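You operate a simulated robot arm through the tools that you are given. There is no shell and no other tool. Be economical: measure what you need, move in short steps, check, and stop when the job is done.

The job below is to be done with a simulated two-armed robot. You get a single attempt, and the scene is never put back.

TASK
On the sorting shelf, fold the yellow towel in half.

It is judged by the outcome, as a careful person would: the job done as asked, and still so three seconds after it is handed in. It fails if anything else is knocked over, pushed out of place, dropped, spilled or broken. Flat cloth is picked up by pressing the open fingertips on it (5 to 10 N) and closing them slowly along it; thin cloth reads only 2 to 8 mm in the jaws.

THE ROBOT
Two 7-joint arms with two-finger parallel grippers on one trunk, on a base that drives. Base frame: it is fixed to the floor where the robot stands at the start and does not move with it; the origin is under the middle of the robot, x ahead of it, y to its left, z up. Units: m, degrees, N and s.
The left shoulder is at the start at [0.07, 0.163, 1.145], the right one opposite. Places, roughly: sorting shelf [0.5, -0.1, 0.9]. Payload 3.43 kg a hand.
The tool frame of a hand sits at the grasp point between the pads (the TCP): z along the fingers, y along the line on which they close. The tips reach 0.034 m beyond it. Largest opening 0.128 m; finger width 0.024, thickness 0.012; the body of the gripper, 0.048 by 0.13 m, starts 0.096 m behind the TCP.
Orientation is that of the tool frame in the base frame, as a unit quaternion [w, x, y, z]. With the fingers straight down and closing along the base's y, the tool's x points along the base's -x, its y along +y and its z along -z.

THE INTERFACE
- The arms move only by the tool drive_tool. It takes "left_rows", "right_rows" or both (then of equal length, played together; a hand with none holds still); each is a list of rows, each a list of 6 numbers: the shift along the tool's x, y, z in m, then the turn, a rotation vector about the tool's x, y, z in degrees. In form: [[dx, dy, dz, rx, ry, rz], ...]. A call has 1 to 12 rows; each row shifts and turns the commanded pose from where the row before left it, along the tool's axes as they then stand. "left_grip" and "right_grip" are, for a hand that has rows, the opening, from 0 (shut) to 1 (fully open), set as the call begins (left out, the last holds). Each row takes 0.2 s and may step no farther than 0.05 m and 8.6 degrees from the row before; otherwise, or with a gripper value out of range, the whole call is refused. Where a pose cannot be reached the arm comes as near as it can. A force on the tool above 40 N (or 10 N above the force at the start of the call, whichever is more), or a blocked arm, ends the call early, and 0.2 s more pass. The fingers move at their own pace (about 0.153 m/s each) and stop on an object; they squeeze with about 28 N. The grip force told is the motor's: it shows also when the fingers shut on nothing. Time passes only in rows, and 0.2 s behind the last, so rows that do not move let the fingers close. The reply holds the time, the measured pose of the TCP, the force on the tool along the base axes, the opening and the grip force, in the units named above and with some noise.
- Cameras (640 x 400 px; columns grow to the right, rows downward): "scene" is now at [0.135, -0.0286, 1.3779]; the picture's right is [-0.34, -0.94, 0.00], its down [-0.58, 0.21, -0.79] and it looks along [0.74, -0.27, -0.61] (base axes); focal length 214 px, centre (320, 200). "left" rides on the left gripper at [0.076, 0.011, -0.16] in its tool frame; the picture's right is [-0.15, 0.99, 0.00], its down [-0.88, -0.13, -0.46] and it looks along [-0.45, -0.07, 0.89] (tool axes); focal length 234 px, centre (320, 200). "right" rides on the right gripper at [0.076, -0.011, -0.16] in its tool frame; the picture's right is [0.15, 0.99, 0.00], its down [-0.88, 0.13, -0.46] and it looks along [-0.45, 0.07, 0.89] (tool axes); focal length 234 px, centre (320, 200).
- capture(camera): a new picture of that camera. No time passes.
- slide_trunk(by): slides the trunk up (or, below 0, down) by that many m; the arms and the scene camera ride with it, the base frame stays. It gives what a move gives, with no picture.
- steer(legs): drives the robot by 1 to 6 legs, each [ahead, left, turn to the left] in m, m and degrees, along the robot's own axes; the way and the turn of a leg run together, so that a leg with both is an arc; at most 1.5 m and 180 degrees a leg. The arms and the cameras ride along, it lands a little off, and it stops where it bumps. It gives what a move gives.
- head_to(pan, tilt): turns the head with the scene camera to pan (to the left, within 86 degrees either way) and tilt (down, from -29 to 69), counted from straight ahead of the robot. It gives what a move gives.
- point_at(camera, pixels): for up to 12 pixels [column, row] of the newest picture of that camera ("zoom" is the newest enlarged one), the place [x, y, z] in the base frame of the surface seen there, good to about 0.002 m, but the place of the scene camera against the robot may be out by one fixed shift of up to 0.012 m in any direction. No time passes.
- inspect(camera, box): a new picture of the part [left, top, right, bottom] of that camera's present view, enlarged. No time passes.
- sign_off(): hands the job in; it is judged then, once.

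Go step by step. Measure first, check grasps and placings, and put right what went wrong. The budget is 80 turns and 58 pictures, counting those below and the enlarged ones. Unless the task says otherwise, let go and move clear before handing in, and close with one line.

The tools are called after "Call:" as a command line: name --argument value ..., lists and objects as JSON in quotes. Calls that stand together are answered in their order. drive_tool: Moves the arms, as the interface text tells. Its arguments: {"type":"object","properties":{"left_rows":{"type":"array","items":{"type":"array","items":{"type":"number"}}},"left_grip":{"type":"number"},"right_rows":{"type":"array","items":{"type":"array","items":{"type":"number"}}},"right_grip":{"type":"number"}},"required":[]} The other tools are called the same way: slide_trunk (by) slides the trunk up or down; steer (legs) drives the base; head_to (pan, tilt) turns the head that bears the scene camera; capture (camera) takes a picture; point_at (camera, pixels) gives the place of the surface under pixels of a picture; inspect (camera, box) takes an enlarged picture of a part of a camera's view; sign_off () hands the job in.

At the start:

```text
clock: 0.0
left_position: [0.5663, 0.204, 1.0287]
left_tool_rot: [0.0, -0.001, 1.0, 0.0]
left_wrist_force: [-0.5, -0.1, 0.7]
left_finger_gap: 0.1279
left_grip_force: 0.0
right_position: [0.5527, -0.2356, 1.1092]
right_tool_rot: [0.001, 0.0, 1.0, 0.0]
right_wrist_force: [0.7, -0.1, -0.5]
right_finger_gap: 0.1281
right_grip_force: 0.1
trunk travel left (down, up): [-0.625, 0.315]
robot x, y, heading: [-0.0022, 0.0008, -0.3]
head pan, tilt: [-19.9, 37.9]
```

scene: 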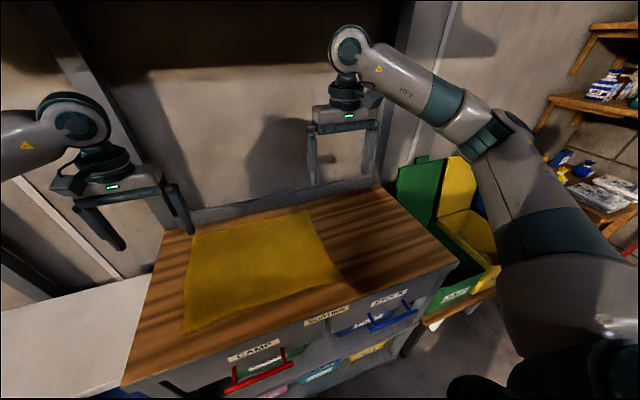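
right: 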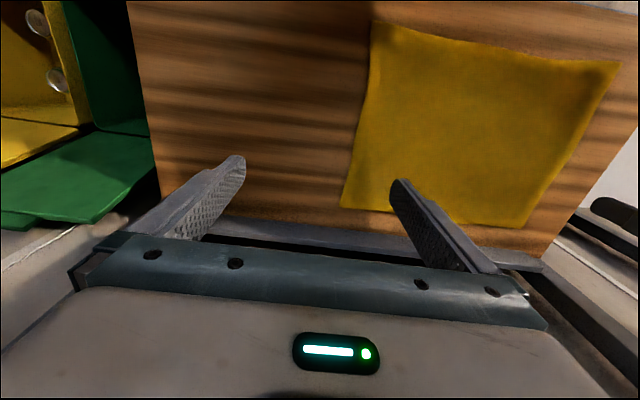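
left: 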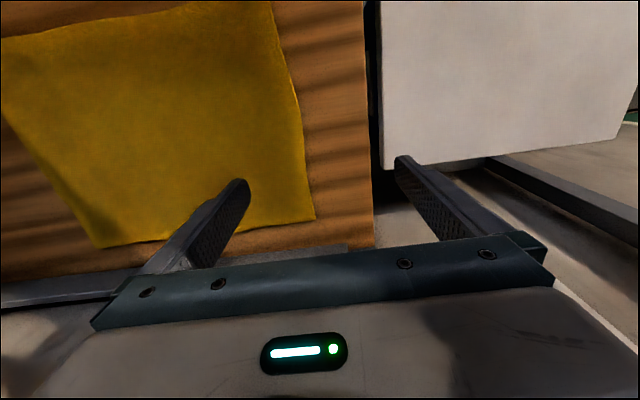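

The yellow towel lies flat on the shelf, with corners near scene pixels (190,235), (308,210), (340,285) and (184,332). I'll measure these corners and the shelf edges.

Call:
point_at --camera "scene" --pixels '[[194, 234], [307, 212], [338, 284], [186, 329], [250, 222], [325, 250], [260, 306], [188, 280], [255, 260], [165, 330], [380, 230], [250, 340]]'

Call:
point_at --camera "right" --pixels '[[373, 27], [615, 64], [525, 224], [344, 206], [366, 120], [490, 45], [575, 140], [440, 215], [300, 100], [470, 130]]'

Call:
point_at --camera "left" --pixels '[[271, 5], [312, 217], [104, 245], [5, 110], [290, 100], [220, 100], [330, 150], [345, 50], [300, 160], [160, 240]]'

```text
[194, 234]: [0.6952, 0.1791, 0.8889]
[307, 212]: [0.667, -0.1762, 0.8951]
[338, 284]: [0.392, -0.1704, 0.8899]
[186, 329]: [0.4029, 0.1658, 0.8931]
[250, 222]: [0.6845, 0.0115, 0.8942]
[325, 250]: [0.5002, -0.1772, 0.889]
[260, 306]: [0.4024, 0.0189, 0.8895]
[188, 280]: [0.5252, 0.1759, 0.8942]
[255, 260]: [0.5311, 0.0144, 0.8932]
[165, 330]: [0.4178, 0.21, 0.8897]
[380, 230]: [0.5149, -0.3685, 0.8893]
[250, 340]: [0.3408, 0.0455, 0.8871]
```

```text
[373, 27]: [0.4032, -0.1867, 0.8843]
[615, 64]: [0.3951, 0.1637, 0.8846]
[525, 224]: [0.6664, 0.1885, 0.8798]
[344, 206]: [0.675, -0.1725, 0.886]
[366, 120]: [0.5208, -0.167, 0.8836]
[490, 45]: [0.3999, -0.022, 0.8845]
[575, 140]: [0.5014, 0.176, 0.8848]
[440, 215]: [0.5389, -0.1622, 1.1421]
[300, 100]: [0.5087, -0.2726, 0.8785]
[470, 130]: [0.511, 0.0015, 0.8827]
```

```text
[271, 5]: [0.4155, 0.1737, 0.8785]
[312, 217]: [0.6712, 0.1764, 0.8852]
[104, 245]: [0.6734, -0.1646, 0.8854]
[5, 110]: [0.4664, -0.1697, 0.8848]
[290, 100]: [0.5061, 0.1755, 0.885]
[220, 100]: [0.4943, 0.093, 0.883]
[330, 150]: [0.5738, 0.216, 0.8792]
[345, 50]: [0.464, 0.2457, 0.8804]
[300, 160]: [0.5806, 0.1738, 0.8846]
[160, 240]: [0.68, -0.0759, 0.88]
```

Wrist cameras agree that the towel spans about x 0.40–0.675 and y −0.17–0.175 at z≈0.884. My plan is to pinch both far corners and fold them onto the near edge. First I'll check what stands behind the shelf and back the base up a little for wrist room at the near edge.

Call:
point_at --camera "scene" --pixels '[[250, 212], [250, 205], [250, 195], [250, 150], [300, 195], [220, 215]]'

Call:
steer --legs '[[-0.12, 0, 0]]'

```text
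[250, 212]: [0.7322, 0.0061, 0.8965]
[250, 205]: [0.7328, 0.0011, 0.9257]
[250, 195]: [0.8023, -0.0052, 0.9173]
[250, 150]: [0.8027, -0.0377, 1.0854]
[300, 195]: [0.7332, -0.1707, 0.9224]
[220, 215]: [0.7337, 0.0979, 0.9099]
```

```text
clock: 1.2
left_position: [0.4467, 0.2027, 1.0283]
left_tool_rot: [0.0, 0.0, 1.0, 0.0]
left_wrist_force: [0.2, -0.6, -0.2]
left_finger_gap: 0.1278
left_grip_force: 0.1
right_position: [0.4327, -0.2363, 1.1073]
right_tool_rot: [0.0, 0.0, 1.0, 0.0]
right_wrist_force: [-0.1, 0.5, -0.5]
right_finger_gap: 0.1279
right_grip_force: 0.0
trunk travel left (down, up): [-0.625, 0.315]
robot x, y, heading: [-0.1204, -0.0006, 0.1]
head pan, tilt: [-19.9, 37.9]
```

A lip stands at x=0.733 (top z≈0.93) with the wall at 0.80, so the far edge is clear to grip. I'll move both hands above the far corners with the jaws partly closed.

Call:
drive_tool --left_rows '[[-0.026, -0.0085, 0.0085, 0, 0, 0], [-0.026, -0.0085, 0.0085, 0, 0, 0], [-0.026, -0.0085, 0.0085, 0, 0, 0], [-0.026, -0.0085, 0.0085, 0, 0, 0], [-0.026, -0.0085, 0.0085, 0, 0, 0], [-0.026, -0.0085, 0.0085, 0, 0, 0], [-0.026, -0.0085, 0.0085, 0, 0, 0], [-0.026, -0.0085, 0.0085, 0, 0, 0], [0, 0, 0, 0, 0, 0]]' --right_rows '[[-0.0278, 0.01325, 0.0184, 0, 0, 0], [-0.0278, 0.01325, 0.0184, 0, 0, 0], [-0.0278, 0.01325, 0.0184, 0, 0, 0], [-0.0278, 0.01325, 0.0184, 0, 0, 0], [-0.0278, 0.01325, 0.0184, 0, 0, 0], [-0.0278, 0.01325, 0.0184, 0, 0, 0], [-0.0278, 0.01325, 0.0184, 0, 0, 0], [-0.0278, 0.01325, 0.0184, 0, 0, 0], [0, 0, 0, 0, 0, 0]]' --left_grip 0.32 --right_grip 0.32

Call:
capture --camera "left"

Call:
capture --camera "right"

```text
clock: 3.2
left_position: [0.6522, 0.1357, 0.9633]
left_tool_rot: [0.0, -0.001, 1.0, 0.0]
left_wrist_force: [-0.5, -0.4, 0.1]
left_finger_gap: 0.0411
left_grip_force: 0.0
right_position: [0.6563, -0.1312, 0.9633]
right_tool_rot: [0.001, 0.001, 1.0, 0.0]
right_wrist_force: [-0.2, -0.7, -0.1]
right_finger_gap: 0.0408
right_grip_force: 0.0
trunk travel left (down, up): [-0.625, 0.315]
robot x, y, heading: [-0.1192, 0.0001, 0.1]
head pan, tilt: [-19.9, 37.9]
```

```text
54 pictures are left
```

left: 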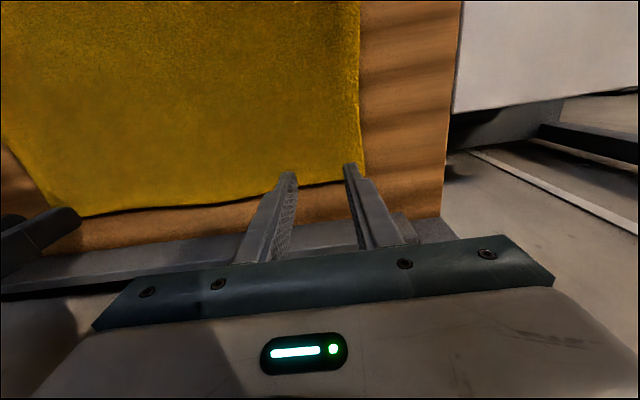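

```text
53 pictures are left
```

right: 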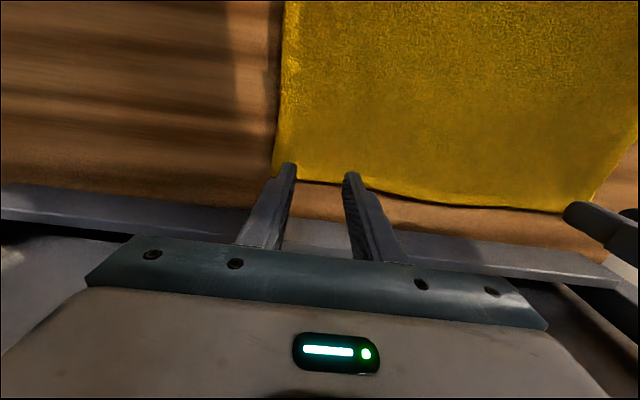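

The fingertips sit above the corners. I'll measure the far edge exactly near the fingers (left around (320,184), right around (320,183)).

Call:
point_at --camera "left" --pixels '[[320, 182], [361, 175], [361, 120], [260, 192], [200, 203], [90, 212], [320, 150]]'

Call:
point_at --camera "right" --pixels '[[320, 180], [276, 165], [280, 110], [380, 190], [460, 203], [560, 210], [320, 150]]'

```text
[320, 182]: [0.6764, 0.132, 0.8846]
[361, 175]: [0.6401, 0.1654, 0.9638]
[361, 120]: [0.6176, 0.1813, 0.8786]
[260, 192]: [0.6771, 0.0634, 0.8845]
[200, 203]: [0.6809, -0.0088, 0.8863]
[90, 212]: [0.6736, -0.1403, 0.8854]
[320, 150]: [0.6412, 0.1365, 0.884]
```

```text
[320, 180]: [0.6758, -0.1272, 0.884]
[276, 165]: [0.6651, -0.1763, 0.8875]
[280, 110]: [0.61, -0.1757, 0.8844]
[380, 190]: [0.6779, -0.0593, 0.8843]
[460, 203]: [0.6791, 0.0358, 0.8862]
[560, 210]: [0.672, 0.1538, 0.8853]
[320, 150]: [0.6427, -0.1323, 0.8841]
```

The edge is at x≈0.676, so I'll shift slightly and descend to just above the cloth.

Call:
drive_tool --left_rows '[[-0.008, 0, 0.018, 0, 0, 0], [0, 0, 0.018, 0, 0, 0], [0, 0, 0.004, 0, 0, 0], [0, 0, 0, 0, 0, 0]]' --right_rows '[[-0.004, 0, 0.018, 0, 0, 0], [0, 0, 0.018, 0, 0, 0], [0, 0, 0.004, 0, 0, 0], [0, 0, 0, 0, 0, 0]]'

```text
clock: 4.2
left_position: [0.6626, 0.1339, 0.9201]
left_tool_rot: [0.0, 0.0, 1.0, 0.0]
left_wrist_force: [0.1, 0.1, 0.3]
left_finger_gap: 0.0411
left_grip_force: 0.0
right_position: [0.6594, -0.1303, 0.9208]
right_tool_rot: [0.001, 0.001, 1.0, 0.0]
right_wrist_force: [-0.1, 1.2, -0.4]
right_finger_gap: 0.0411
right_grip_force: 0.1
trunk travel left (down, up): [-0.625, 0.315]
robot x, y, heading: [-0.1234, 0.0006, 0.1]
head pan, tilt: [-19.9, 37.9]
```

Tips are about 2 mm above the cloth with no force. I'll lower in small steps to find contact.

Call:
drive_tool --left_rows '[[0, 0, 0.003, 0, 0, 0], [0, 0, 0, 0, 0, 0]]' --right_rows '[[0, 0, 0.003, 0, 0, 0], [0, 0, 0, 0, 0, 0]]'

Call:
drive_tool --left_rows '[[0, 0, 0.002, 0, 0, 0], [0, 0, 0, 0, 0, 0]]' --right_rows '[[0, 0, 0.002, 0, 0, 0], [0, 0, 0, 0, 0, 0]]'

```text
clock: 4.8
left_position: [0.6631, 0.1349, 0.9177]
left_tool_rot: [0.001, 0.0, 1.0, 0.0]
left_wrist_force: [1.2, -0.3, 6.3]
left_finger_gap: 0.0408
left_grip_force: 0.0
right_position: [0.6584, -0.1314, 0.9179]
right_tool_rot: [0.001, 0.001, 1.0, 0.0]
right_wrist_force: [0.7, 0.5, 1.9]
right_finger_gap: 0.0408
right_grip_force: 0.0
trunk travel left (down, up): [-0.625, 0.315]
robot x, y, heading: [-0.1182, -0.0035, 0.0]
head pan, tilt: [-19.9, 37.9]
```

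```text
clock: 5.4
left_position: [0.6623, 0.1349, 0.9171]
left_tool_rot: [0.001, 0.0, 1.0, 0.0]
left_wrist_force: [3.7, 0.4, 11.6]
left_finger_gap: 0.0411
left_grip_force: 0.0
right_position: [0.6587, -0.1308, 0.9186]
right_tool_rot: [0.001, 0.0, 1.0, -0.001]
right_wrist_force: [1.8, 0.2, 4.7]
right_finger_gap: 0.041
right_grip_force: 0.1
trunk travel left (down, up): [-0.625, 0.315]
robot x, y, heading: [-0.1216, 0.0031, -0.2]
head pan, tilt: [-19.9, 37.9]
```

Left presses 11.6 N and right 4.7 N. I'll balance both to about 7–8 N and close in small stages.

Call:
drive_tool --left_rows '[[0, 0, -0.0013, 0, 0, 0], [0, 0, 0, 0, 0, 0]]' --right_rows '[[0, 0, 0.0015, 0, 0, 0], [0, 0, 0, 0, 0, 0]]' --left_grip 0.27 --right_grip 0.27

Call:
drive_tool --left_rows '[[0, 0, 0, 0, 0, 0]]' --right_rows '[[0, 0, 0, 0, 0, 0]]' --left_grip 0.22 --right_grip 0.22

Call:
capture --camera "left"

Call:
capture --camera "right"

```text
clock: 6.0
left_position: [0.6609, 0.1347, 0.9171]
left_tool_rot: [0.001, 0.0, 1.0, 0.001]
left_wrist_force: [1.1, -1.9, 5.4]
left_finger_gap: 0.0344
left_grip_force: 0.1
right_position: [0.6589, -0.1307, 0.9178]
right_tool_rot: [0.0, 0.0, 1.0, 0.0]
right_wrist_force: [-0.5, 2.3, 12.7]
right_finger_gap: 0.0338
right_grip_force: 0.1
trunk travel left (down, up): [-0.625, 0.315]
robot x, y, heading: [-0.1219, 0.0001, -0.4]
head pan, tilt: [-19.9, 37.9]
```

```text
clock: 6.4
left_position: [0.6614, 0.1347, 0.9171]
left_tool_rot: [0.002, 0.0, 1.0, 0.0]
left_wrist_force: [-1.1, -1.0, 5.4]
left_finger_gap: 0.0276
left_grip_force: 0.2
right_position: [0.6587, -0.131, 0.9171]
right_tool_rot: [0.002, 0.001, 1.0, 0.0]
right_wrist_force: [0.9, 0.5, 15.5]
right_finger_gap: 0.0267
right_grip_force: 0.0
trunk travel left (down, up): [-0.625, 0.315]
robot x, y, heading: [-0.1192, -0.0023, 0.1]
head pan, tilt: [-19.9, 37.9]
```

```text
52 pictures are left
```

left: 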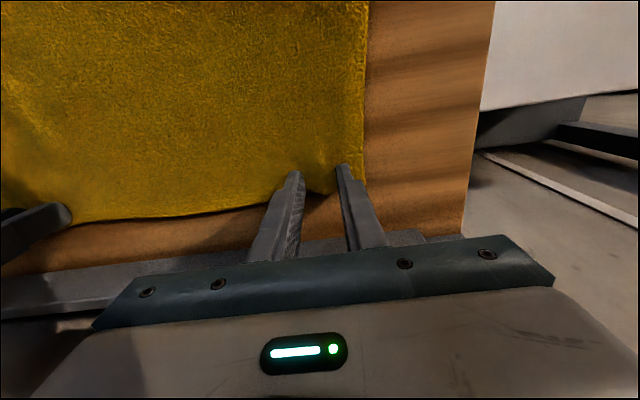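

```text
51 pictures are left
```

right: 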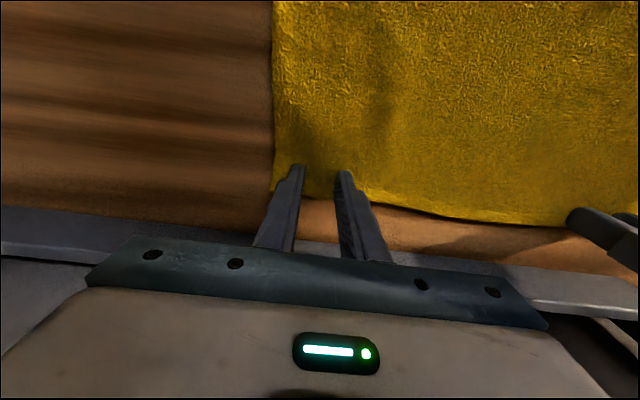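

The left is rucking between the fingers. The right presses a bit hard at 15 N, so I'll ease it by 1.3 mm and keep closing slowly.

Call:
drive_tool --left_rows '[[0, 0, 0.0004, 0, 0, 0]]' --right_rows '[[0, 0, -0.0013, 0, 0, 0]]' --left_grip 0.17 --right_grip 0.17

Call:
drive_tool --left_rows '[[0, 0, 0, 0, 0, 0]]' --right_rows '[[0, 0, 0, 0, 0, 0]]' --left_grip 0.12 --right_grip 0.12

Call:
drive_tool --left_rows '[[0, 0, 0, 0, 0, 0]]' --right_rows '[[0, 0, 0, 0, 0, 0]]' --left_grip 0.07 --right_grip 0.07

Call:
drive_tool --left_rows '[[0, 0, 0, 0, 0, 0], [0, 0, 0, 0, 0, 0], [0, 0, 0, 0, 0, 0]]' --right_rows '[[0, 0, 0, 0, 0, 0], [0, 0, 0, 0, 0, 0], [0, 0, 0, 0, 0, 0]]' --left_grip 0 --right_grip 0

Call:
capture --camera "left"

Call:
capture --camera "right"

```text
clock: 6.8
left_position: [0.6613, 0.1349, 0.9175]
left_tool_rot: [0.001, 0.0, 1.0, 0.001]
left_wrist_force: [-2.1, 0.8, 5.9]
left_finger_gap: 0.0215
left_grip_force: 0.0
right_position: [0.6587, -0.1311, 0.9176]
right_tool_rot: [0.0, 0.001, 1.0, 0.0]
right_wrist_force: [1.1, 1.3, 11.6]
right_finger_gap: 0.0202
right_grip_force: 0.1
trunk travel left (down, up): [-0.625, 0.315]
robot x, y, heading: [-0.1204, -0.0004, 0.1]
head pan, tilt: [-19.9, 37.9]
```

```text
clock: 7.2
left_position: [0.6608, 0.1332, 0.9183]
left_tool_rot: [0.001, 0.0, 1.0, 0.0]
left_wrist_force: [-0.7, -2.5, 5.5]
left_finger_gap: 0.0153
left_grip_force: 0.0
right_position: [0.6583, -0.1312, 0.9178]
right_tool_rot: [0.001, 0.001, 1.0, 0.0]
right_wrist_force: [-1.3, 2.1, 9.9]
right_finger_gap: 0.0145
right_grip_force: 0.0
trunk travel left (down, up): [-0.625, 0.315]
robot x, y, heading: [-0.1208, 0.0033, -0.0]
head pan, tilt: [-19.9, 37.9]
```

```text
clock: 7.6
left_position: [0.661, 0.1334, 0.9181]
left_tool_rot: [0.002, -0.001, 1.0, 0.0]
left_wrist_force: [-0.6, -1.5, 5.8]
left_finger_gap: 0.0104
left_grip_force: 1.7
right_position: [0.6574, -0.1303, 0.9174]
right_tool_rot: [0.001, 0.001, 1.0, 0.0]
right_wrist_force: [-0.4, 2.9, 9.3]
right_finger_gap: 0.0103
right_grip_force: 1.6
trunk travel left (down, up): [-0.625, 0.315]
robot x, y, heading: [-0.1199, -0.0006, -0.2]
head pan, tilt: [-19.9, 37.9]
```

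```text
clock: 8.4
left_position: [0.6618, 0.134, 0.9169]
left_tool_rot: [0.001, 0.0, 1.0, 0.0]
left_wrist_force: [0.5, -9.2, 6.5]
left_finger_gap: 0.0038
left_grip_force: 27.8
right_position: [0.6583, -0.1303, 0.9174]
right_tool_rot: [0.0, 0.001, 1.0, 0.001]
right_wrist_force: [0.1, 9.9, 9.8]
right_finger_gap: 0.0043
right_grip_force: 28.0
trunk travel left (down, up): [-0.625, 0.315]
robot x, y, heading: [-0.1199, 0.0006, 0.2]
head pan, tilt: [-19.9, 37.9]
```

```text
50 pictures are left
```

left: 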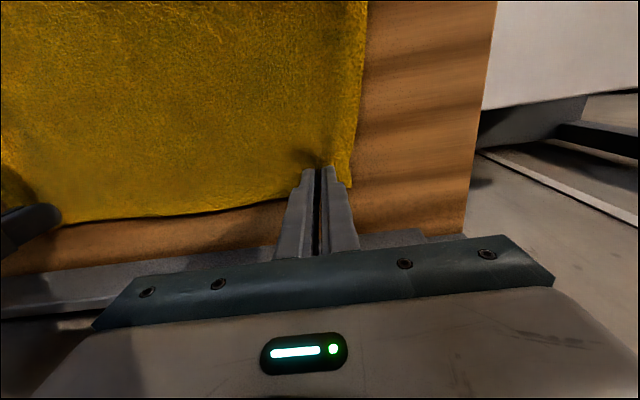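

```text
49 pictures are left
```

right: 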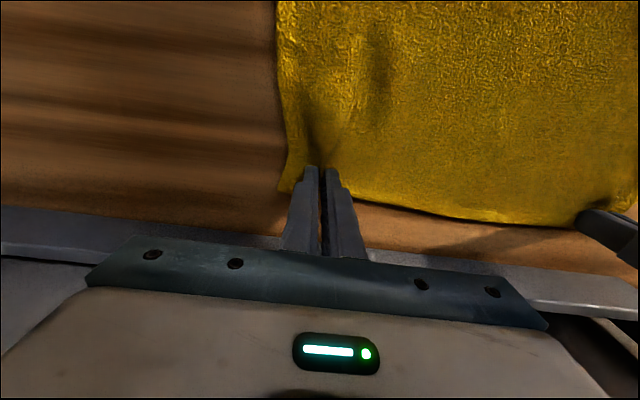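

Both hands read about 4 mm with rucks in the jaws, so the cloth is held. I'll lift a little, easing the hands inward slightly, and look.

Call:
drive_tool --left_rows '[[0.003, -0.002, -0.015, 0, 0, 0], [0.004, -0.002, -0.015, 0, 0, 0], [0.005, 0, -0.015, 0, 0, 0], [0, 0, 0, 0, 0, 0]]' --right_rows '[[0.003, 0.002, -0.015, 0, 0, 0], [0.004, 0.002, -0.015, 0, 0, 0], [0.005, 0, -0.015, 0, 0, 0], [0, 0, 0, 0, 0, 0]]'

Call:
capture --camera "scene"

Call:
capture --camera "left"

Call:
capture --camera "right"

```text
clock: 9.4
left_position: [0.6527, 0.1312, 0.9615]
left_tool_rot: [0.0, -0.001, 1.0, 0.0]
left_wrist_force: [-0.3, -3.8, -0.6]
left_finger_gap: 0.0038
left_grip_force: 28.1
right_position: [0.6477, -0.1276, 0.9624]
right_tool_rot: [0.0, 0.001, 1.0, 0.001]
right_wrist_force: [0.7, 2.8, 0.5]
right_finger_gap: 0.0042
right_grip_force: 28.3
trunk travel left (down, up): [-0.625, 0.315]
robot x, y, heading: [-0.1206, 0.0001, 0.1]
head pan, tilt: [-19.9, 37.9]
```

```text
48 pictures are left
```

scene: 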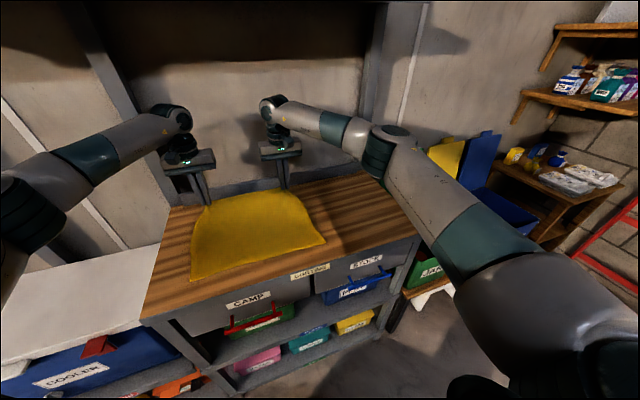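

```text
47 pictures are left
```

left: 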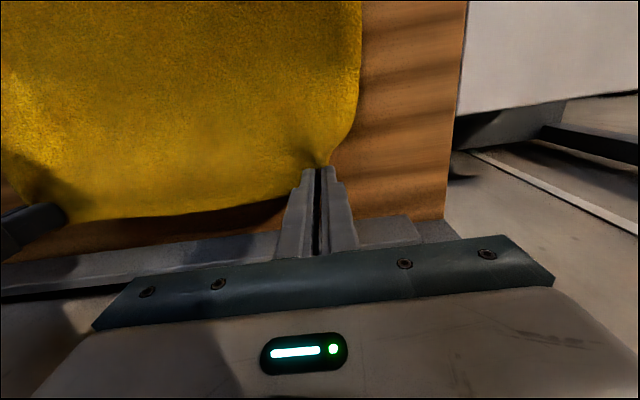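

```text
46 pictures are left
```

right: 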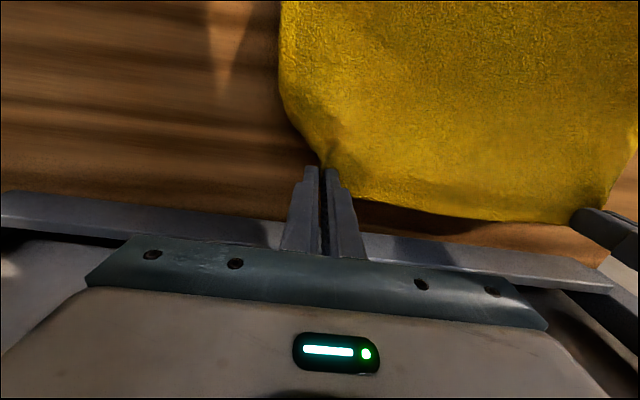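

Both far corners lifted cleanly and the near half lies still. I'll start the folding arc, tilting the fingers gradually as I go.

Call:
drive_tool --left_rows '[[0.0085, 0, -0.013, 0, -3, 0], [0.0085, 0, -0.013, 0, -3, 0], [0.0217, 0, -0.0234, 0, -6, 0], [0.026, 0, -0.0219, 0, -6, 0], [0.0289, 0, -0.0178, 0, -6, 0], [0.0302, 0, -0.0134, 0, -6, 0], [0, 0, 0, 0, 0, 0]]' --right_rows '[[0.0085, 0, -0.013, 0, -3, 0], [0.0085, 0, -0.013, 0, -3, 0], [0.0217, 0, -0.0234, 0, -6, 0], [0.026, 0, -0.0219, 0, -6, 0], [0.0289, 0, -0.0178, 0, -6, 0], [0.0302, 0, -0.0134, 0, -6, 0], [0, 0, 0, 0, 0, 0]]'

Call:
capture --camera "scene"

```text
clock: 11.0
left_position: [0.5118, 0.1315, 1.0325]
left_tool_rot: [0.258, 0.0, 0.966, 0.0]
left_wrist_force: [0.4, -2.2, 0.4]
left_finger_gap: 0.0036
left_grip_force: 28.1
right_position: [0.511, -0.1264, 1.0285]
right_tool_rot: [0.259, 0.002, 0.966, -0.001]
right_wrist_force: [0.1, 2.7, 0.3]
right_finger_gap: 0.0043
right_grip_force: 27.9
trunk travel left (down, up): [-0.625, 0.315]
robot x, y, heading: [-0.1239, 0.0025, 0.1]
head pan, tilt: [-19.9, 37.9]
```

```text
45 pictures are left
```

scene: 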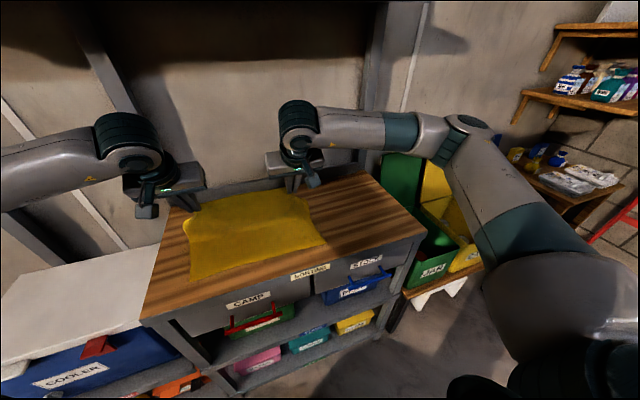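

The pose follows the plan and both grips are holding. I'll carry the edge on over toward the near side.

Call:
drive_tool --left_rows '[[0.0163, 0, -0.0048, 0, -3, 0], [0.0163, 0, -0.0048, 0, -3, 0], [0.0175, 0, -0.0022, 0, -3, 0], [0.0175, 0, -0.0022, 0, -3, 0], [0.0159, 0, 0.0005, 0, -1.5, 0], [0.0159, 0, 0.0005, 0, -1.5, 0], [0, 0, 0, 0, 0, 0]]' --right_rows '[[0.0163, 0, -0.0048, 0, -3, 0], [0.0163, 0, -0.0048, 0, -3, 0], [0.0175, 0, -0.0022, 0, -3, 0], [0.0175, 0, -0.0022, 0, -3, 0], [0.0159, 0, 0.0005, 0, -1.5, 0], [0.0159, 0, 0.0005, 0, -1.5, 0], [0, 0, 0, 0, 0, 0]]'

Call:
capture --camera "scene"

Call:
capture --camera "left"

```text
clock: 12.6
left_position: [0.4257, 0.131, 0.9831]
left_tool_rot: [0.382, 0.0, 0.924, 0.0]
left_wrist_force: [0.2, -2.0, -0.3]
left_finger_gap: 0.0035
left_grip_force: 27.6
right_position: [0.4228, -0.1257, 0.9835]
right_tool_rot: [0.383, 0.0, 0.924, 0.001]
right_wrist_force: [0.4, 1.2, -0.4]
right_finger_gap: 0.0043
right_grip_force: 28.5
trunk travel left (down, up): [-0.625, 0.315]
robot x, y, heading: [-0.1172, -0.0006, 0.3]
head pan, tilt: [-19.9, 37.9]
```

```text
44 pictures are left
```

scene: 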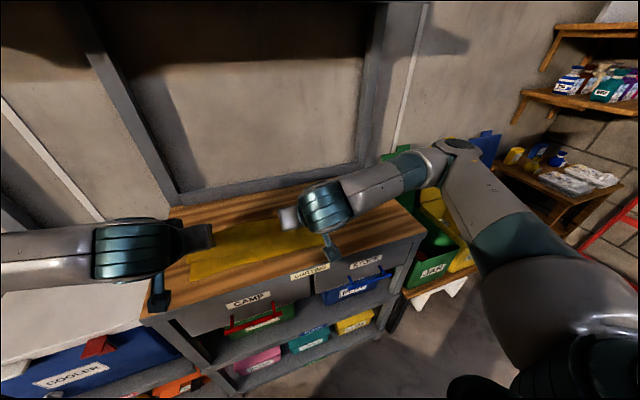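

```text
43 pictures are left
```

left: 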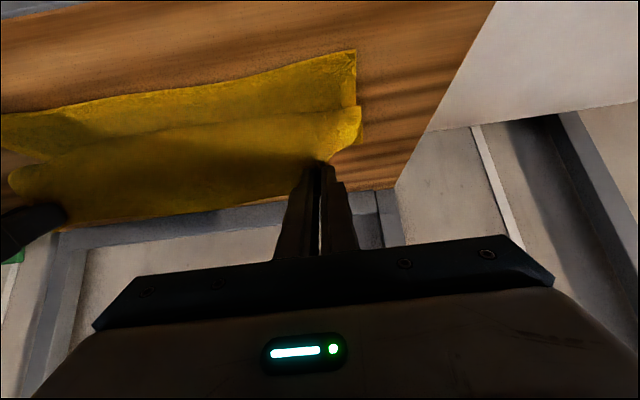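

The fold is forming well. The near edge still lies flat at left pixels around (300,65), and the held edge is above it. I'll measure before lowering.

Call:
point_at --camera "left" --pixels '[[354, 54], [300, 65], [200, 85], [60, 107], [355, 98], [357, 138], [315, 158], [200, 200], [420, 150]]'

```text
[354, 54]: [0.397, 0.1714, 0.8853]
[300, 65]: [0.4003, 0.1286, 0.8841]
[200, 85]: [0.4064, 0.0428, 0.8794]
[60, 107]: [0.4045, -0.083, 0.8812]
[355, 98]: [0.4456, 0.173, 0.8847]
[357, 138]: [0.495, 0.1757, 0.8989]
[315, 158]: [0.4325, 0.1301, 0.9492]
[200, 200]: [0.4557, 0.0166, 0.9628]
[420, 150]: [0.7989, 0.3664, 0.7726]
```

The near edge is at x≈0.40 and undisturbed. I'll tilt the fingers further, toward 75°, while lowering so the held hem rolls over as it should.

Call:
drive_tool --left_rows '[[0.0117, 0, 0.0039, 0, -7.5, 0], [0.0121, 0, 0.0023, 0, -7.5, 0], [0.0123, 0, 0.0007, 0, -7.5, 0], [0.0123, 0, -0.0009, 0, -7.5, 0], [0, 0, 0, 0, 0, 0]]' --right_rows '[[0.0117, 0, 0.0039, 0, -7.5, 0], [0.0121, 0, 0.0023, 0, -7.5, 0], [0.0123, 0, 0.0007, 0, -7.5, 0], [0.0123, 0, -0.0009, 0, -7.5, 0], [0, 0, 0, 0, 0, 0]]'

Call:
capture --camera "scene"

Call:
capture --camera "left"

```text
clock: 13.8
left_position: [0.427, 0.1105, 0.9342]
left_tool_rot: [0.608, -0.002, 0.794, 0.002]
left_wrist_force: [0.4, 0.3, -0.4]
left_finger_gap: 0.0036
left_grip_force: 27.6
left hand out of reach, approached as far as the arm can: row 1, 2, 3
right_position: [0.4246, -0.109, 0.9333]
right_tool_rot: [0.609, 0.002, 0.793, -0.002]
right_wrist_force: [0.1, 0.8, 0.4]
right_finger_gap: 0.0041
right_grip_force: 27.9
right hand out of reach, approached as far as the arm can: row 1, 2, 3
trunk travel left (down, up): [-0.625, 0.315]
robot x, y, heading: [-0.1206, -0.0004, -0.1]
head pan, tilt: [-19.9, 37.9]
```

```text
42 pictures are left
```

scene: 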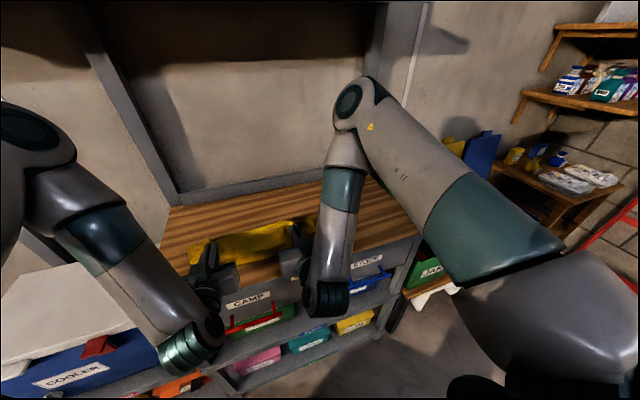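

```text
41 pictures are left
```

left: 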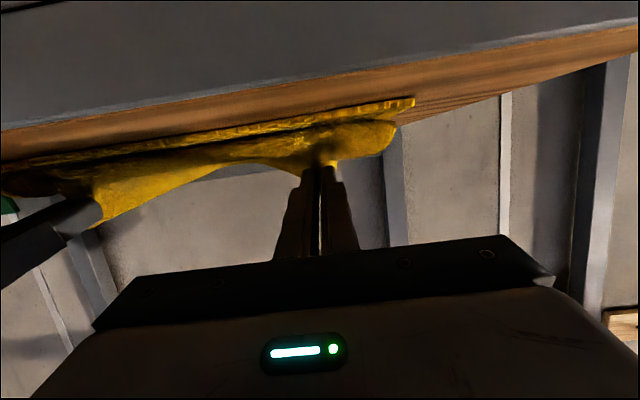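

The arms reconfigured, and the TCP is still about 2 cm off in x and y. I'll hold still to let it settle and see.

Call:
drive_tool --left_rows '[[0, 0, 0, 0, 0, 0], [0, 0, 0, 0, 0, 0]]' --right_rows '[[0, 0, 0, 0, 0, 0], [0, 0, 0, 0, 0, 0]]'

Call:
capture --camera "scene"

Call:
capture --camera "right"

```text
clock: 14.4
left_position: [0.4264, 0.1099, 0.9358]
left_tool_rot: [0.609, -0.002, 0.793, 0.002]
left_wrist_force: [-0.3, 0.2, 0.7]
left_finger_gap: 0.0037
left_grip_force: 27.9
right_position: [0.4234, -0.1088, 0.9329]
right_tool_rot: [0.608, 0.002, 0.794, -0.002]
right_wrist_force: [-0.5, 0.9, 0.5]
right_finger_gap: 0.0039
right_grip_force: 28.2
trunk travel left (down, up): [-0.625, 0.315]
robot x, y, heading: [-0.1221, -0.001, -0.2]
head pan, tilt: [-19.9, 37.9]
```

```text
40 pictures are left
```

scene: 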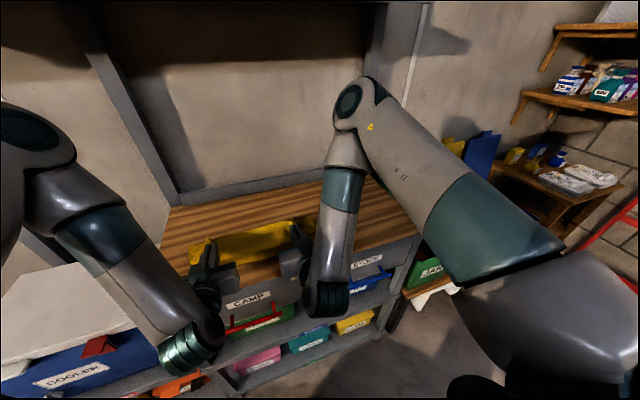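

```text
39 pictures are left
```

right: 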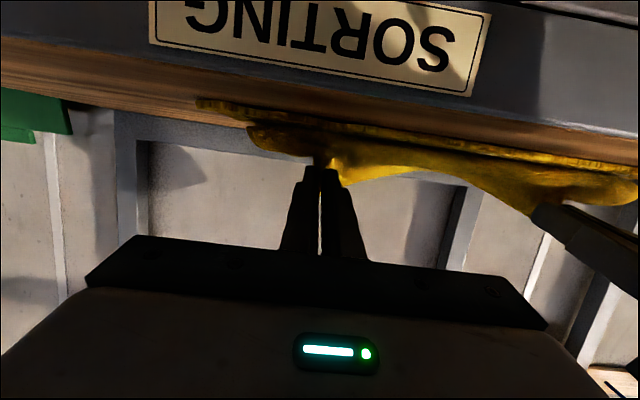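

Settled at a 75° tilt with both corners still held. Now I'll spread the hands back to full width and move down and near in small steps, stopping before contact.

Call:
drive_tool --left_rows '[[0.008, 0.0066, -0.0049, 0, 0, 0], [0.008, 0.0066, -0.0049, 0, 0, 0], [0.008, 0.0066, -0.0049, 0, 0, 0], [0, 0, 0, 0, 0, 0]]' --right_rows '[[0.0071, -0.006, -0.0043, 0, 0, 0], [0.0071, -0.006, -0.0043, 0, 0, 0], [0.0071, -0.006, -0.0043, 0, 0, 0], [0, 0, 0, 0, 0, 0]]'

Call:
capture --camera "left"

Call:
capture --camera "right"

```text
clock: 15.4
left_position: [0.4129, 0.1065, 0.9238]
left_tool_rot: [0.607, 0.0, 0.795, 0.001]
left_wrist_force: [0.3, 0.1, 0.4]
left_finger_gap: 0.0037
left_grip_force: 28.0
left hand out of reach, approached as far as the arm can: row 1, 2, 3
right_position: [0.4129, -0.1077, 0.9228]
right_tool_rot: [0.607, 0.001, 0.795, -0.001]
right_wrist_force: [-0.8, 0.1, 0.2]
right_finger_gap: 0.0039
right_grip_force: 27.9
right hand out of reach, approached as far as the arm can: row 1, 2, 3
trunk travel left (down, up): [-0.625, 0.315]
robot x, y, heading: [-0.1177, -0.0012, 0.1]
head pan, tilt: [-19.9, 37.9]
```

```text
38 pictures are left
```

left: 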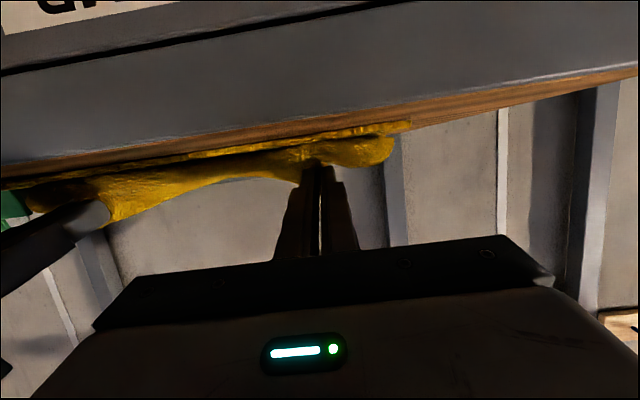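

```text
37 pictures are left
```

right: 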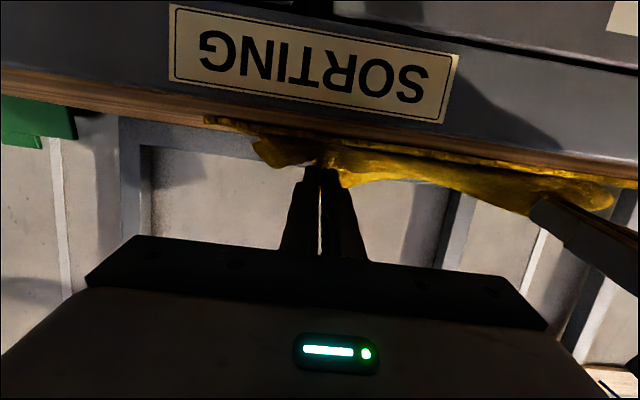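

The y spread is unreachable at this tilt. I'll ease the tilt back to 60° and spread the hands.

Call:
drive_tool --left_rows '[[0, 0.006, -0.0028, 0, 5, 0], [0, 0.006, -0.0028, 0, 5, 0], [0, 0.006, -0.0028, 0, 5, 0], [0, 0.006, 0, 0, 0, 0], [0, 0, 0, 0, 0, 0]]' --right_rows '[[0, -0.005, -0.0028, 0, 5, 0], [0, -0.005, -0.0028, 0, 5, 0], [0, -0.005, -0.0028, 0, 5, 0], [0, -0.005, 0, 0, 0, 0], [0, 0, 0, 0, 0, 0]]'

Call:
capture --camera "left"

Call:
capture --camera "scene"

```text
clock: 16.6
left_position: [0.4216, 0.1227, 0.9203]
left_tool_rot: [0.502, 0.0, 0.865, -0.001]
left_wrist_force: [-1.6, -5.8, 7.3]
left_finger_gap: 0.0036
left_grip_force: 27.6
left hand out of reach, approached as far as the arm can: row 1, 2, 3
right_position: [0.4195, -0.118, 0.9205]
right_tool_rot: [0.5, 0.0, 0.866, -0.001]
right_wrist_force: [-0.8, 4.5, 5.5]
right_finger_gap: 0.0039
right_grip_force: 28.4
right hand out of reach, approached as far as the arm can: row 1, 2, 3
trunk travel left (down, up): [-0.625, 0.315]
robot x, y, heading: [-0.1188, -0.001, 0.1]
head pan, tilt: [-19.9, 37.9]
```

```text
36 pictures are left
```

left: 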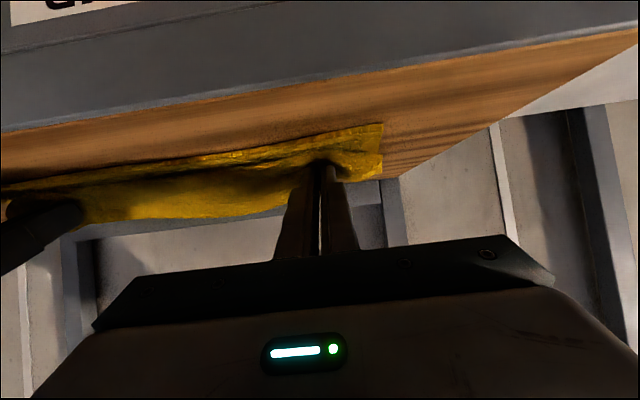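

```text
35 pictures are left
```

scene: 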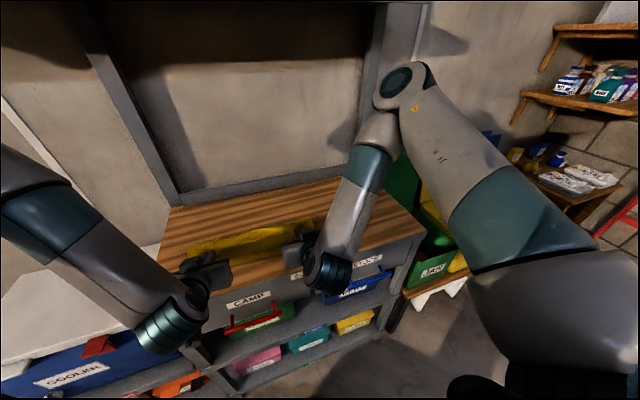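

Fingers touch at about 6 N with the tip at x≈0.451. I need to go 2 cm nearer and 1 cm wider, so I'll lift 5 mm and then shift.

Call:
drive_tool --left_rows '[[-0.0043, 0, -0.0025, 0, 0, 0], [0.005, 0.005, -0.0087, 0, 0, 0], [0.005, 0.005, -0.0087, 0, 0, 0], [0, 0, 0, 0, 0, 0]]' --right_rows '[[-0.0043, 0, -0.0025, 0, 0, 0], [0.005, -0.005, -0.0087, 0, 0, 0], [0.005, -0.005, -0.0087, 0, 0, 0], [0, 0, 0, 0, 0, 0]]'

Call:
capture --camera "left"

Call:
capture --camera "right"

```text
clock: 17.6
left_position: [0.4212, 0.1221, 0.9182]
left_tool_rot: [0.501, 0.0, 0.865, 0.0]
left_wrist_force: [2.8, -5.8, 13.8]
left_finger_gap: 0.0036
left_grip_force: 27.9
left hand out of reach, approached as far as the arm can: row 1, 2, 3
right_position: [0.4205, -0.1196, 0.9168]
right_tool_rot: [0.501, 0.001, 0.865, -0.001]
right_wrist_force: [3.1, 5.2, 11.4]
right_finger_gap: 0.004
right_grip_force: 27.8
right hand out of reach, approached as far as the arm can: row 1, 2, 3
trunk travel left (down, up): [-0.625, 0.315]
robot x, y, heading: [-0.1186, 0.0004, -0.1]
head pan, tilt: [-19.9, 37.9]
```

```text
34 pictures are left
```

left: 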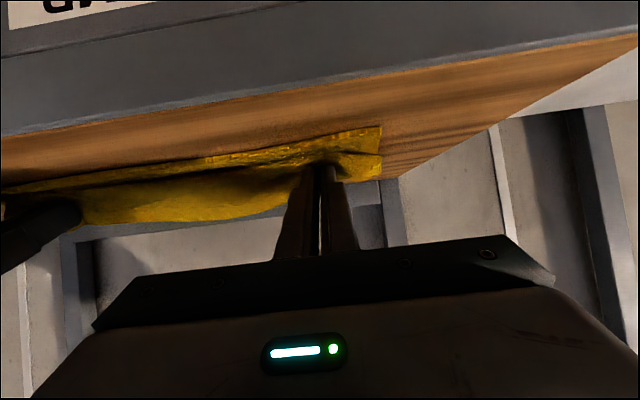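

```text
33 pictures are left
```

right: 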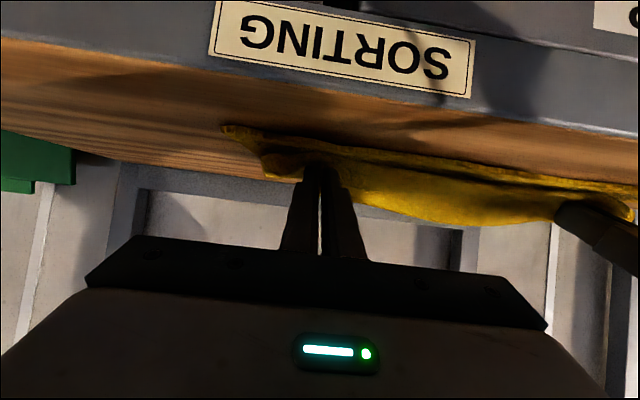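

The arm is at its limit and pressed down instead. I'll raise with the trunk, then move the hands forward and out while the base backs off, which gives the elbows room.

Call:
slide_trunk --by 0.03

Call:
drive_tool --left_rows '[[-0.01, 0.003, 0.0173, 0, 0, 0], [-0.01, 0.004, 0.0173, 0, 0, 0], [-0.01, 0.004, 0.0173, 0, 0, 0], [0, 0, 0, 0, 0, 0]]' --right_rows '[[-0.01, -0.003, 0.0173, 0, 0, 0], [-0.01, -0.004, 0.0173, 0, 0, 0], [-0.01, -0.004, 0.0173, 0, 0, 0], [0, 0, 0, 0, 0, 0]]'

Call:
capture --camera "left"

```text
clock: 18.4
left_position: [0.422, 0.1233, 0.9449]
left_tool_rot: [0.5, -0.001, 0.866, 0.001]
left_wrist_force: [-0.6, -1.1, 0.3]
left_finger_gap: 0.0037
left_grip_force: 27.8
right_position: [0.4212, -0.1207, 0.9453]
right_tool_rot: [0.499, 0.002, 0.867, -0.002]
right_wrist_force: [0.6, 0.4, 0.3]
right_finger_gap: 0.0039
right_grip_force: 28.3
trunk travel left (down, up): [-0.655, 0.285]
robot x, y, heading: [-0.1242, -0.0024, -0.0]
head pan, tilt: [-19.9, 37.9]
```

```text
clock: 19.4
left_position: [0.4842, 0.1316, 0.9467]
left_tool_rot: [0.5, 0.0, 0.866, 0.0]
left_wrist_force: [0.8, -5.4, 0.2]
left_finger_gap: 0.004
left_grip_force: 27.6
right_position: [0.48, -0.1305, 0.9454]
right_tool_rot: [0.499, 0.001, 0.867, 0.0]
right_wrist_force: [0.3, 5.9, -0.3]
right_finger_gap: 0.0041
right_grip_force: 28.2
trunk travel left (down, up): [-0.655, 0.285]
robot x, y, heading: [-0.1184, 0.0005, -0.2]
head pan, tilt: [-19.9, 37.9]
```

```text
32 pictures are left
```

left: 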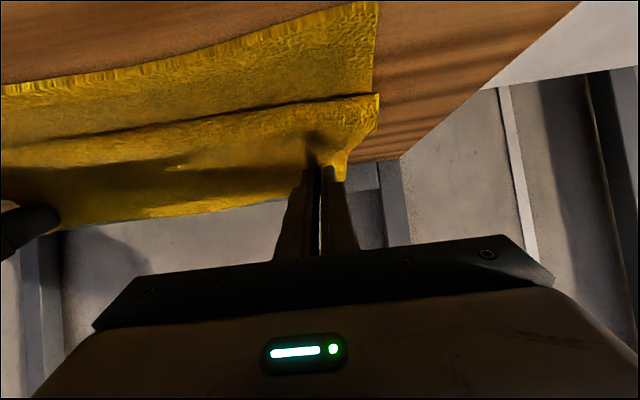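

Reached now, with the cloth taut between the hands and the lower layer still flat. I'll back the base 8 cm to bring the held edge over the near edge.

Call:
steer --legs '[[-0.08, 0, 0]]'

Call:
capture --camera "left"

Call:
capture --camera "scene"

```text
clock: 20.4
left_position: [0.4052, 0.1336, 0.9469]
left_tool_rot: [0.5, -0.001, 0.866, 0.001]
left_wrist_force: [0.3, -7.3, 0.3]
left_finger_gap: 0.0037
left_grip_force: 27.6
right_position: [0.4019, -0.1304, 0.9458]
right_tool_rot: [0.5, -0.001, 0.866, 0.0]
right_wrist_force: [0.0, 7.1, -0.3]
right_finger_gap: 0.0042
right_grip_force: 27.9
trunk travel left (down, up): [-0.655, 0.285]
robot x, y, heading: [-0.1974, -0.0022, 0.0]
head pan, tilt: [-19.9, 37.9]
```

```text
31 pictures are left
```

left: 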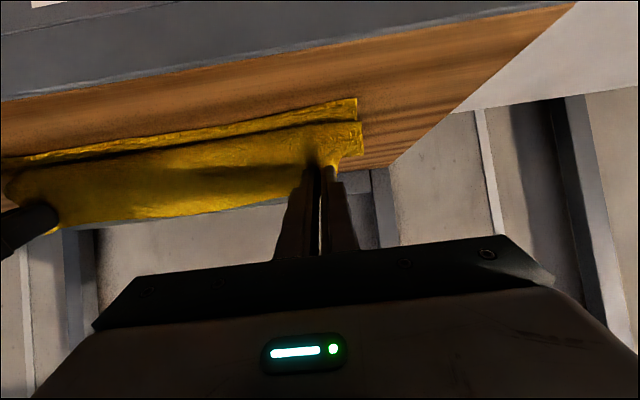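

```text
30 pictures are left
```

scene: 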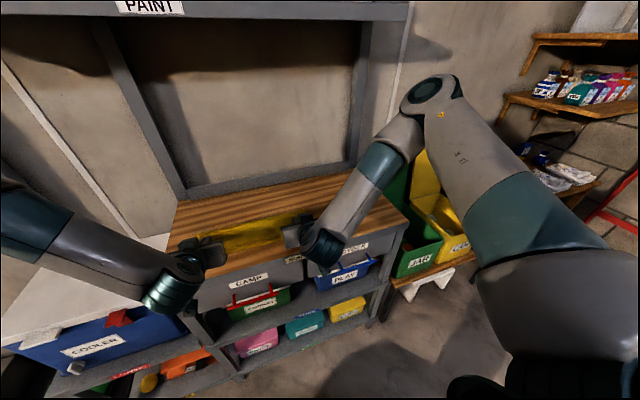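

Now the tips are above x≈0.43, z≈0.93. I'll lower with a little more tilt and slightly less spread to relieve the 7 N tension.

Call:
drive_tool --left_rows '[[0.0081, -0.001, 0.0012, 0, -3, 0], [0.0081, -0.001, 0.0012, 0, -3, 0], [0.0081, 0, 0.0012, 0, -3, 0], [0, 0, 0, 0, 0, 0]]' --right_rows '[[0.0074, 0.001, 0.0018, 0, -3, 0], [0.0074, 0.001, 0.0018, 0, -3, 0], [0.0074, 0, 0.0018, 0, -3, 0], [0, 0, 0, 0, 0, 0]]'

Call:
capture --camera "left"

Call:
capture --camera "right"

```text
clock: 21.4
left_position: [0.3953, 0.1134, 0.9352]
left_tool_rot: [0.565, -0.003, 0.825, 0.004]
left_wrist_force: [0.8, 0.1, -0.1]
left_finger_gap: 0.0035
left_grip_force: 28.1
left hand out of reach, approached as far as the arm can: row 2, 3
right_position: [0.3936, -0.1102, 0.9332]
right_tool_rot: [0.564, 0.003, 0.826, -0.004]
right_wrist_force: [-0.4, 1.1, 0.5]
right_finger_gap: 0.0039
right_grip_force: 27.9
right hand out of reach, approached as far as the arm can: row 2, 3
trunk travel left (down, up): [-0.655, 0.285]
robot x, y, heading: [-0.1994, -0.0028, -0.1]
head pan, tilt: [-19.9, 37.9]
```

```text
29 pictures are left
```

left: 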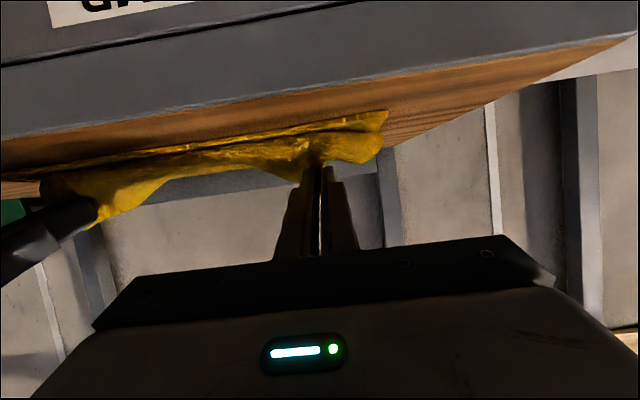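

```text
28 pictures are left
```

right: 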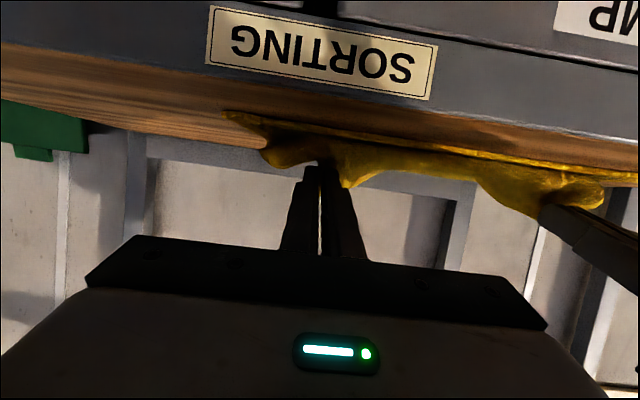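

Tilt is the limiting factor. I'll go back to about 52° and restore the spread.

Call:
drive_tool --left_rows '[[-0.002, 0.003, 0.002, 0, 5.6, 0], [-0.002, 0.006, 0.002, 0, 5.6, 0], [-0.001, 0.006, 0.002, 0, 5.6, 0], [0, 0.003, 0, 0, 0, 0], [0, 0, 0, 0, 0, 0]]' --right_rows '[[-0.003, -0.003, 0.003, 0, 5.6, 0], [-0.003, -0.006, 0.003, 0, 5.6, 0], [-0.001, -0.006, 0.002, 0, 5.6, 0], [0, -0.003, 0, 0, 0, 0], [0, 0, 0, 0, 0, 0]]'

```text
clock: 22.6
left_position: [0.4032, 0.1305, 0.9366]
left_tool_rot: [0.439, -0.001, 0.898, 0.001]
left_wrist_force: [0.3, -1.6, 0.8]
left_finger_gap: 0.0039
left_grip_force: 28.6
right_position: [0.4036, -0.1273, 0.9365]
right_tool_rot: [0.439, 0.0, 0.899, 0.0]
right_wrist_force: [-0.4, 2.1, 0.1]
right_finger_gap: 0.0039
right_grip_force: 27.8
trunk travel left (down, up): [-0.655, 0.285]
robot x, y, heading: [-0.203, 0.0022, -0.0]
head pan, tilt: [-19.9, 37.9]
```

Pose reached, with the tips at x≈0.430, z≈0.916. I'll lower straight down onto the lower layer.

Call:
drive_tool --left_rows '[[0.0047, 0, 0.0037, 0, 0, 0], [0.0047, 0, 0.0037, 0, 0, 0], [0, 0, 0, 0, 0, 0]]' --right_rows '[[0.0047, 0, 0.0037, 0, 0, 0], [0.0047, 0, 0.0037, 0, 0, 0], [0, 0, 0, 0, 0, 0]]'

Call:
capture --camera "left"

Call:
capture --camera "right"

```text
clock: 23.4
left_position: [0.4027, 0.1307, 0.924]
left_tool_rot: [0.44, -0.001, 0.898, 0.001]
left_wrist_force: [-0.2, -2.8, 1.1]
left_finger_gap: 0.004
left_grip_force: 27.8
right_position: [0.4044, -0.1282, 0.9249]
right_tool_rot: [0.44, 0.0, 0.898, -0.001]
right_wrist_force: [0.1, 3.3, 1.2]
right_finger_gap: 0.0037
right_grip_force: 27.7
trunk travel left (down, up): [-0.655, 0.285]
robot x, y, heading: [-0.1994, -0.0024, 0.0]
head pan, tilt: [-19.9, 37.9]
```

```text
27 pictures are left
```

left: 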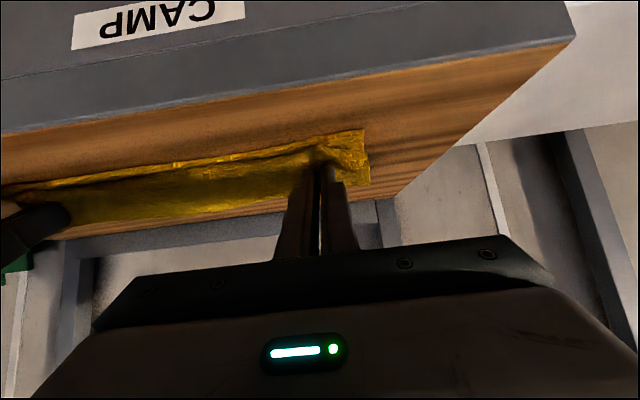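

```text
26 pictures are left
```

right: 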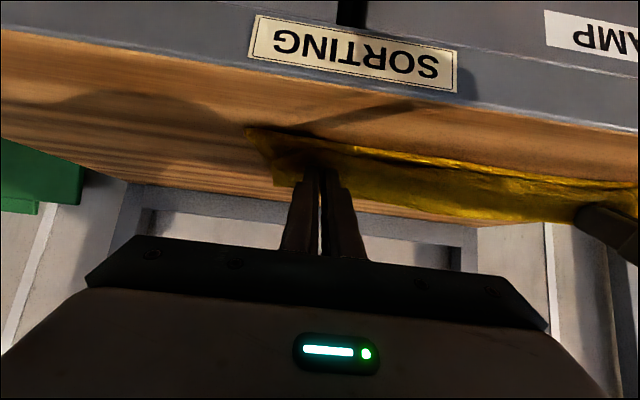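

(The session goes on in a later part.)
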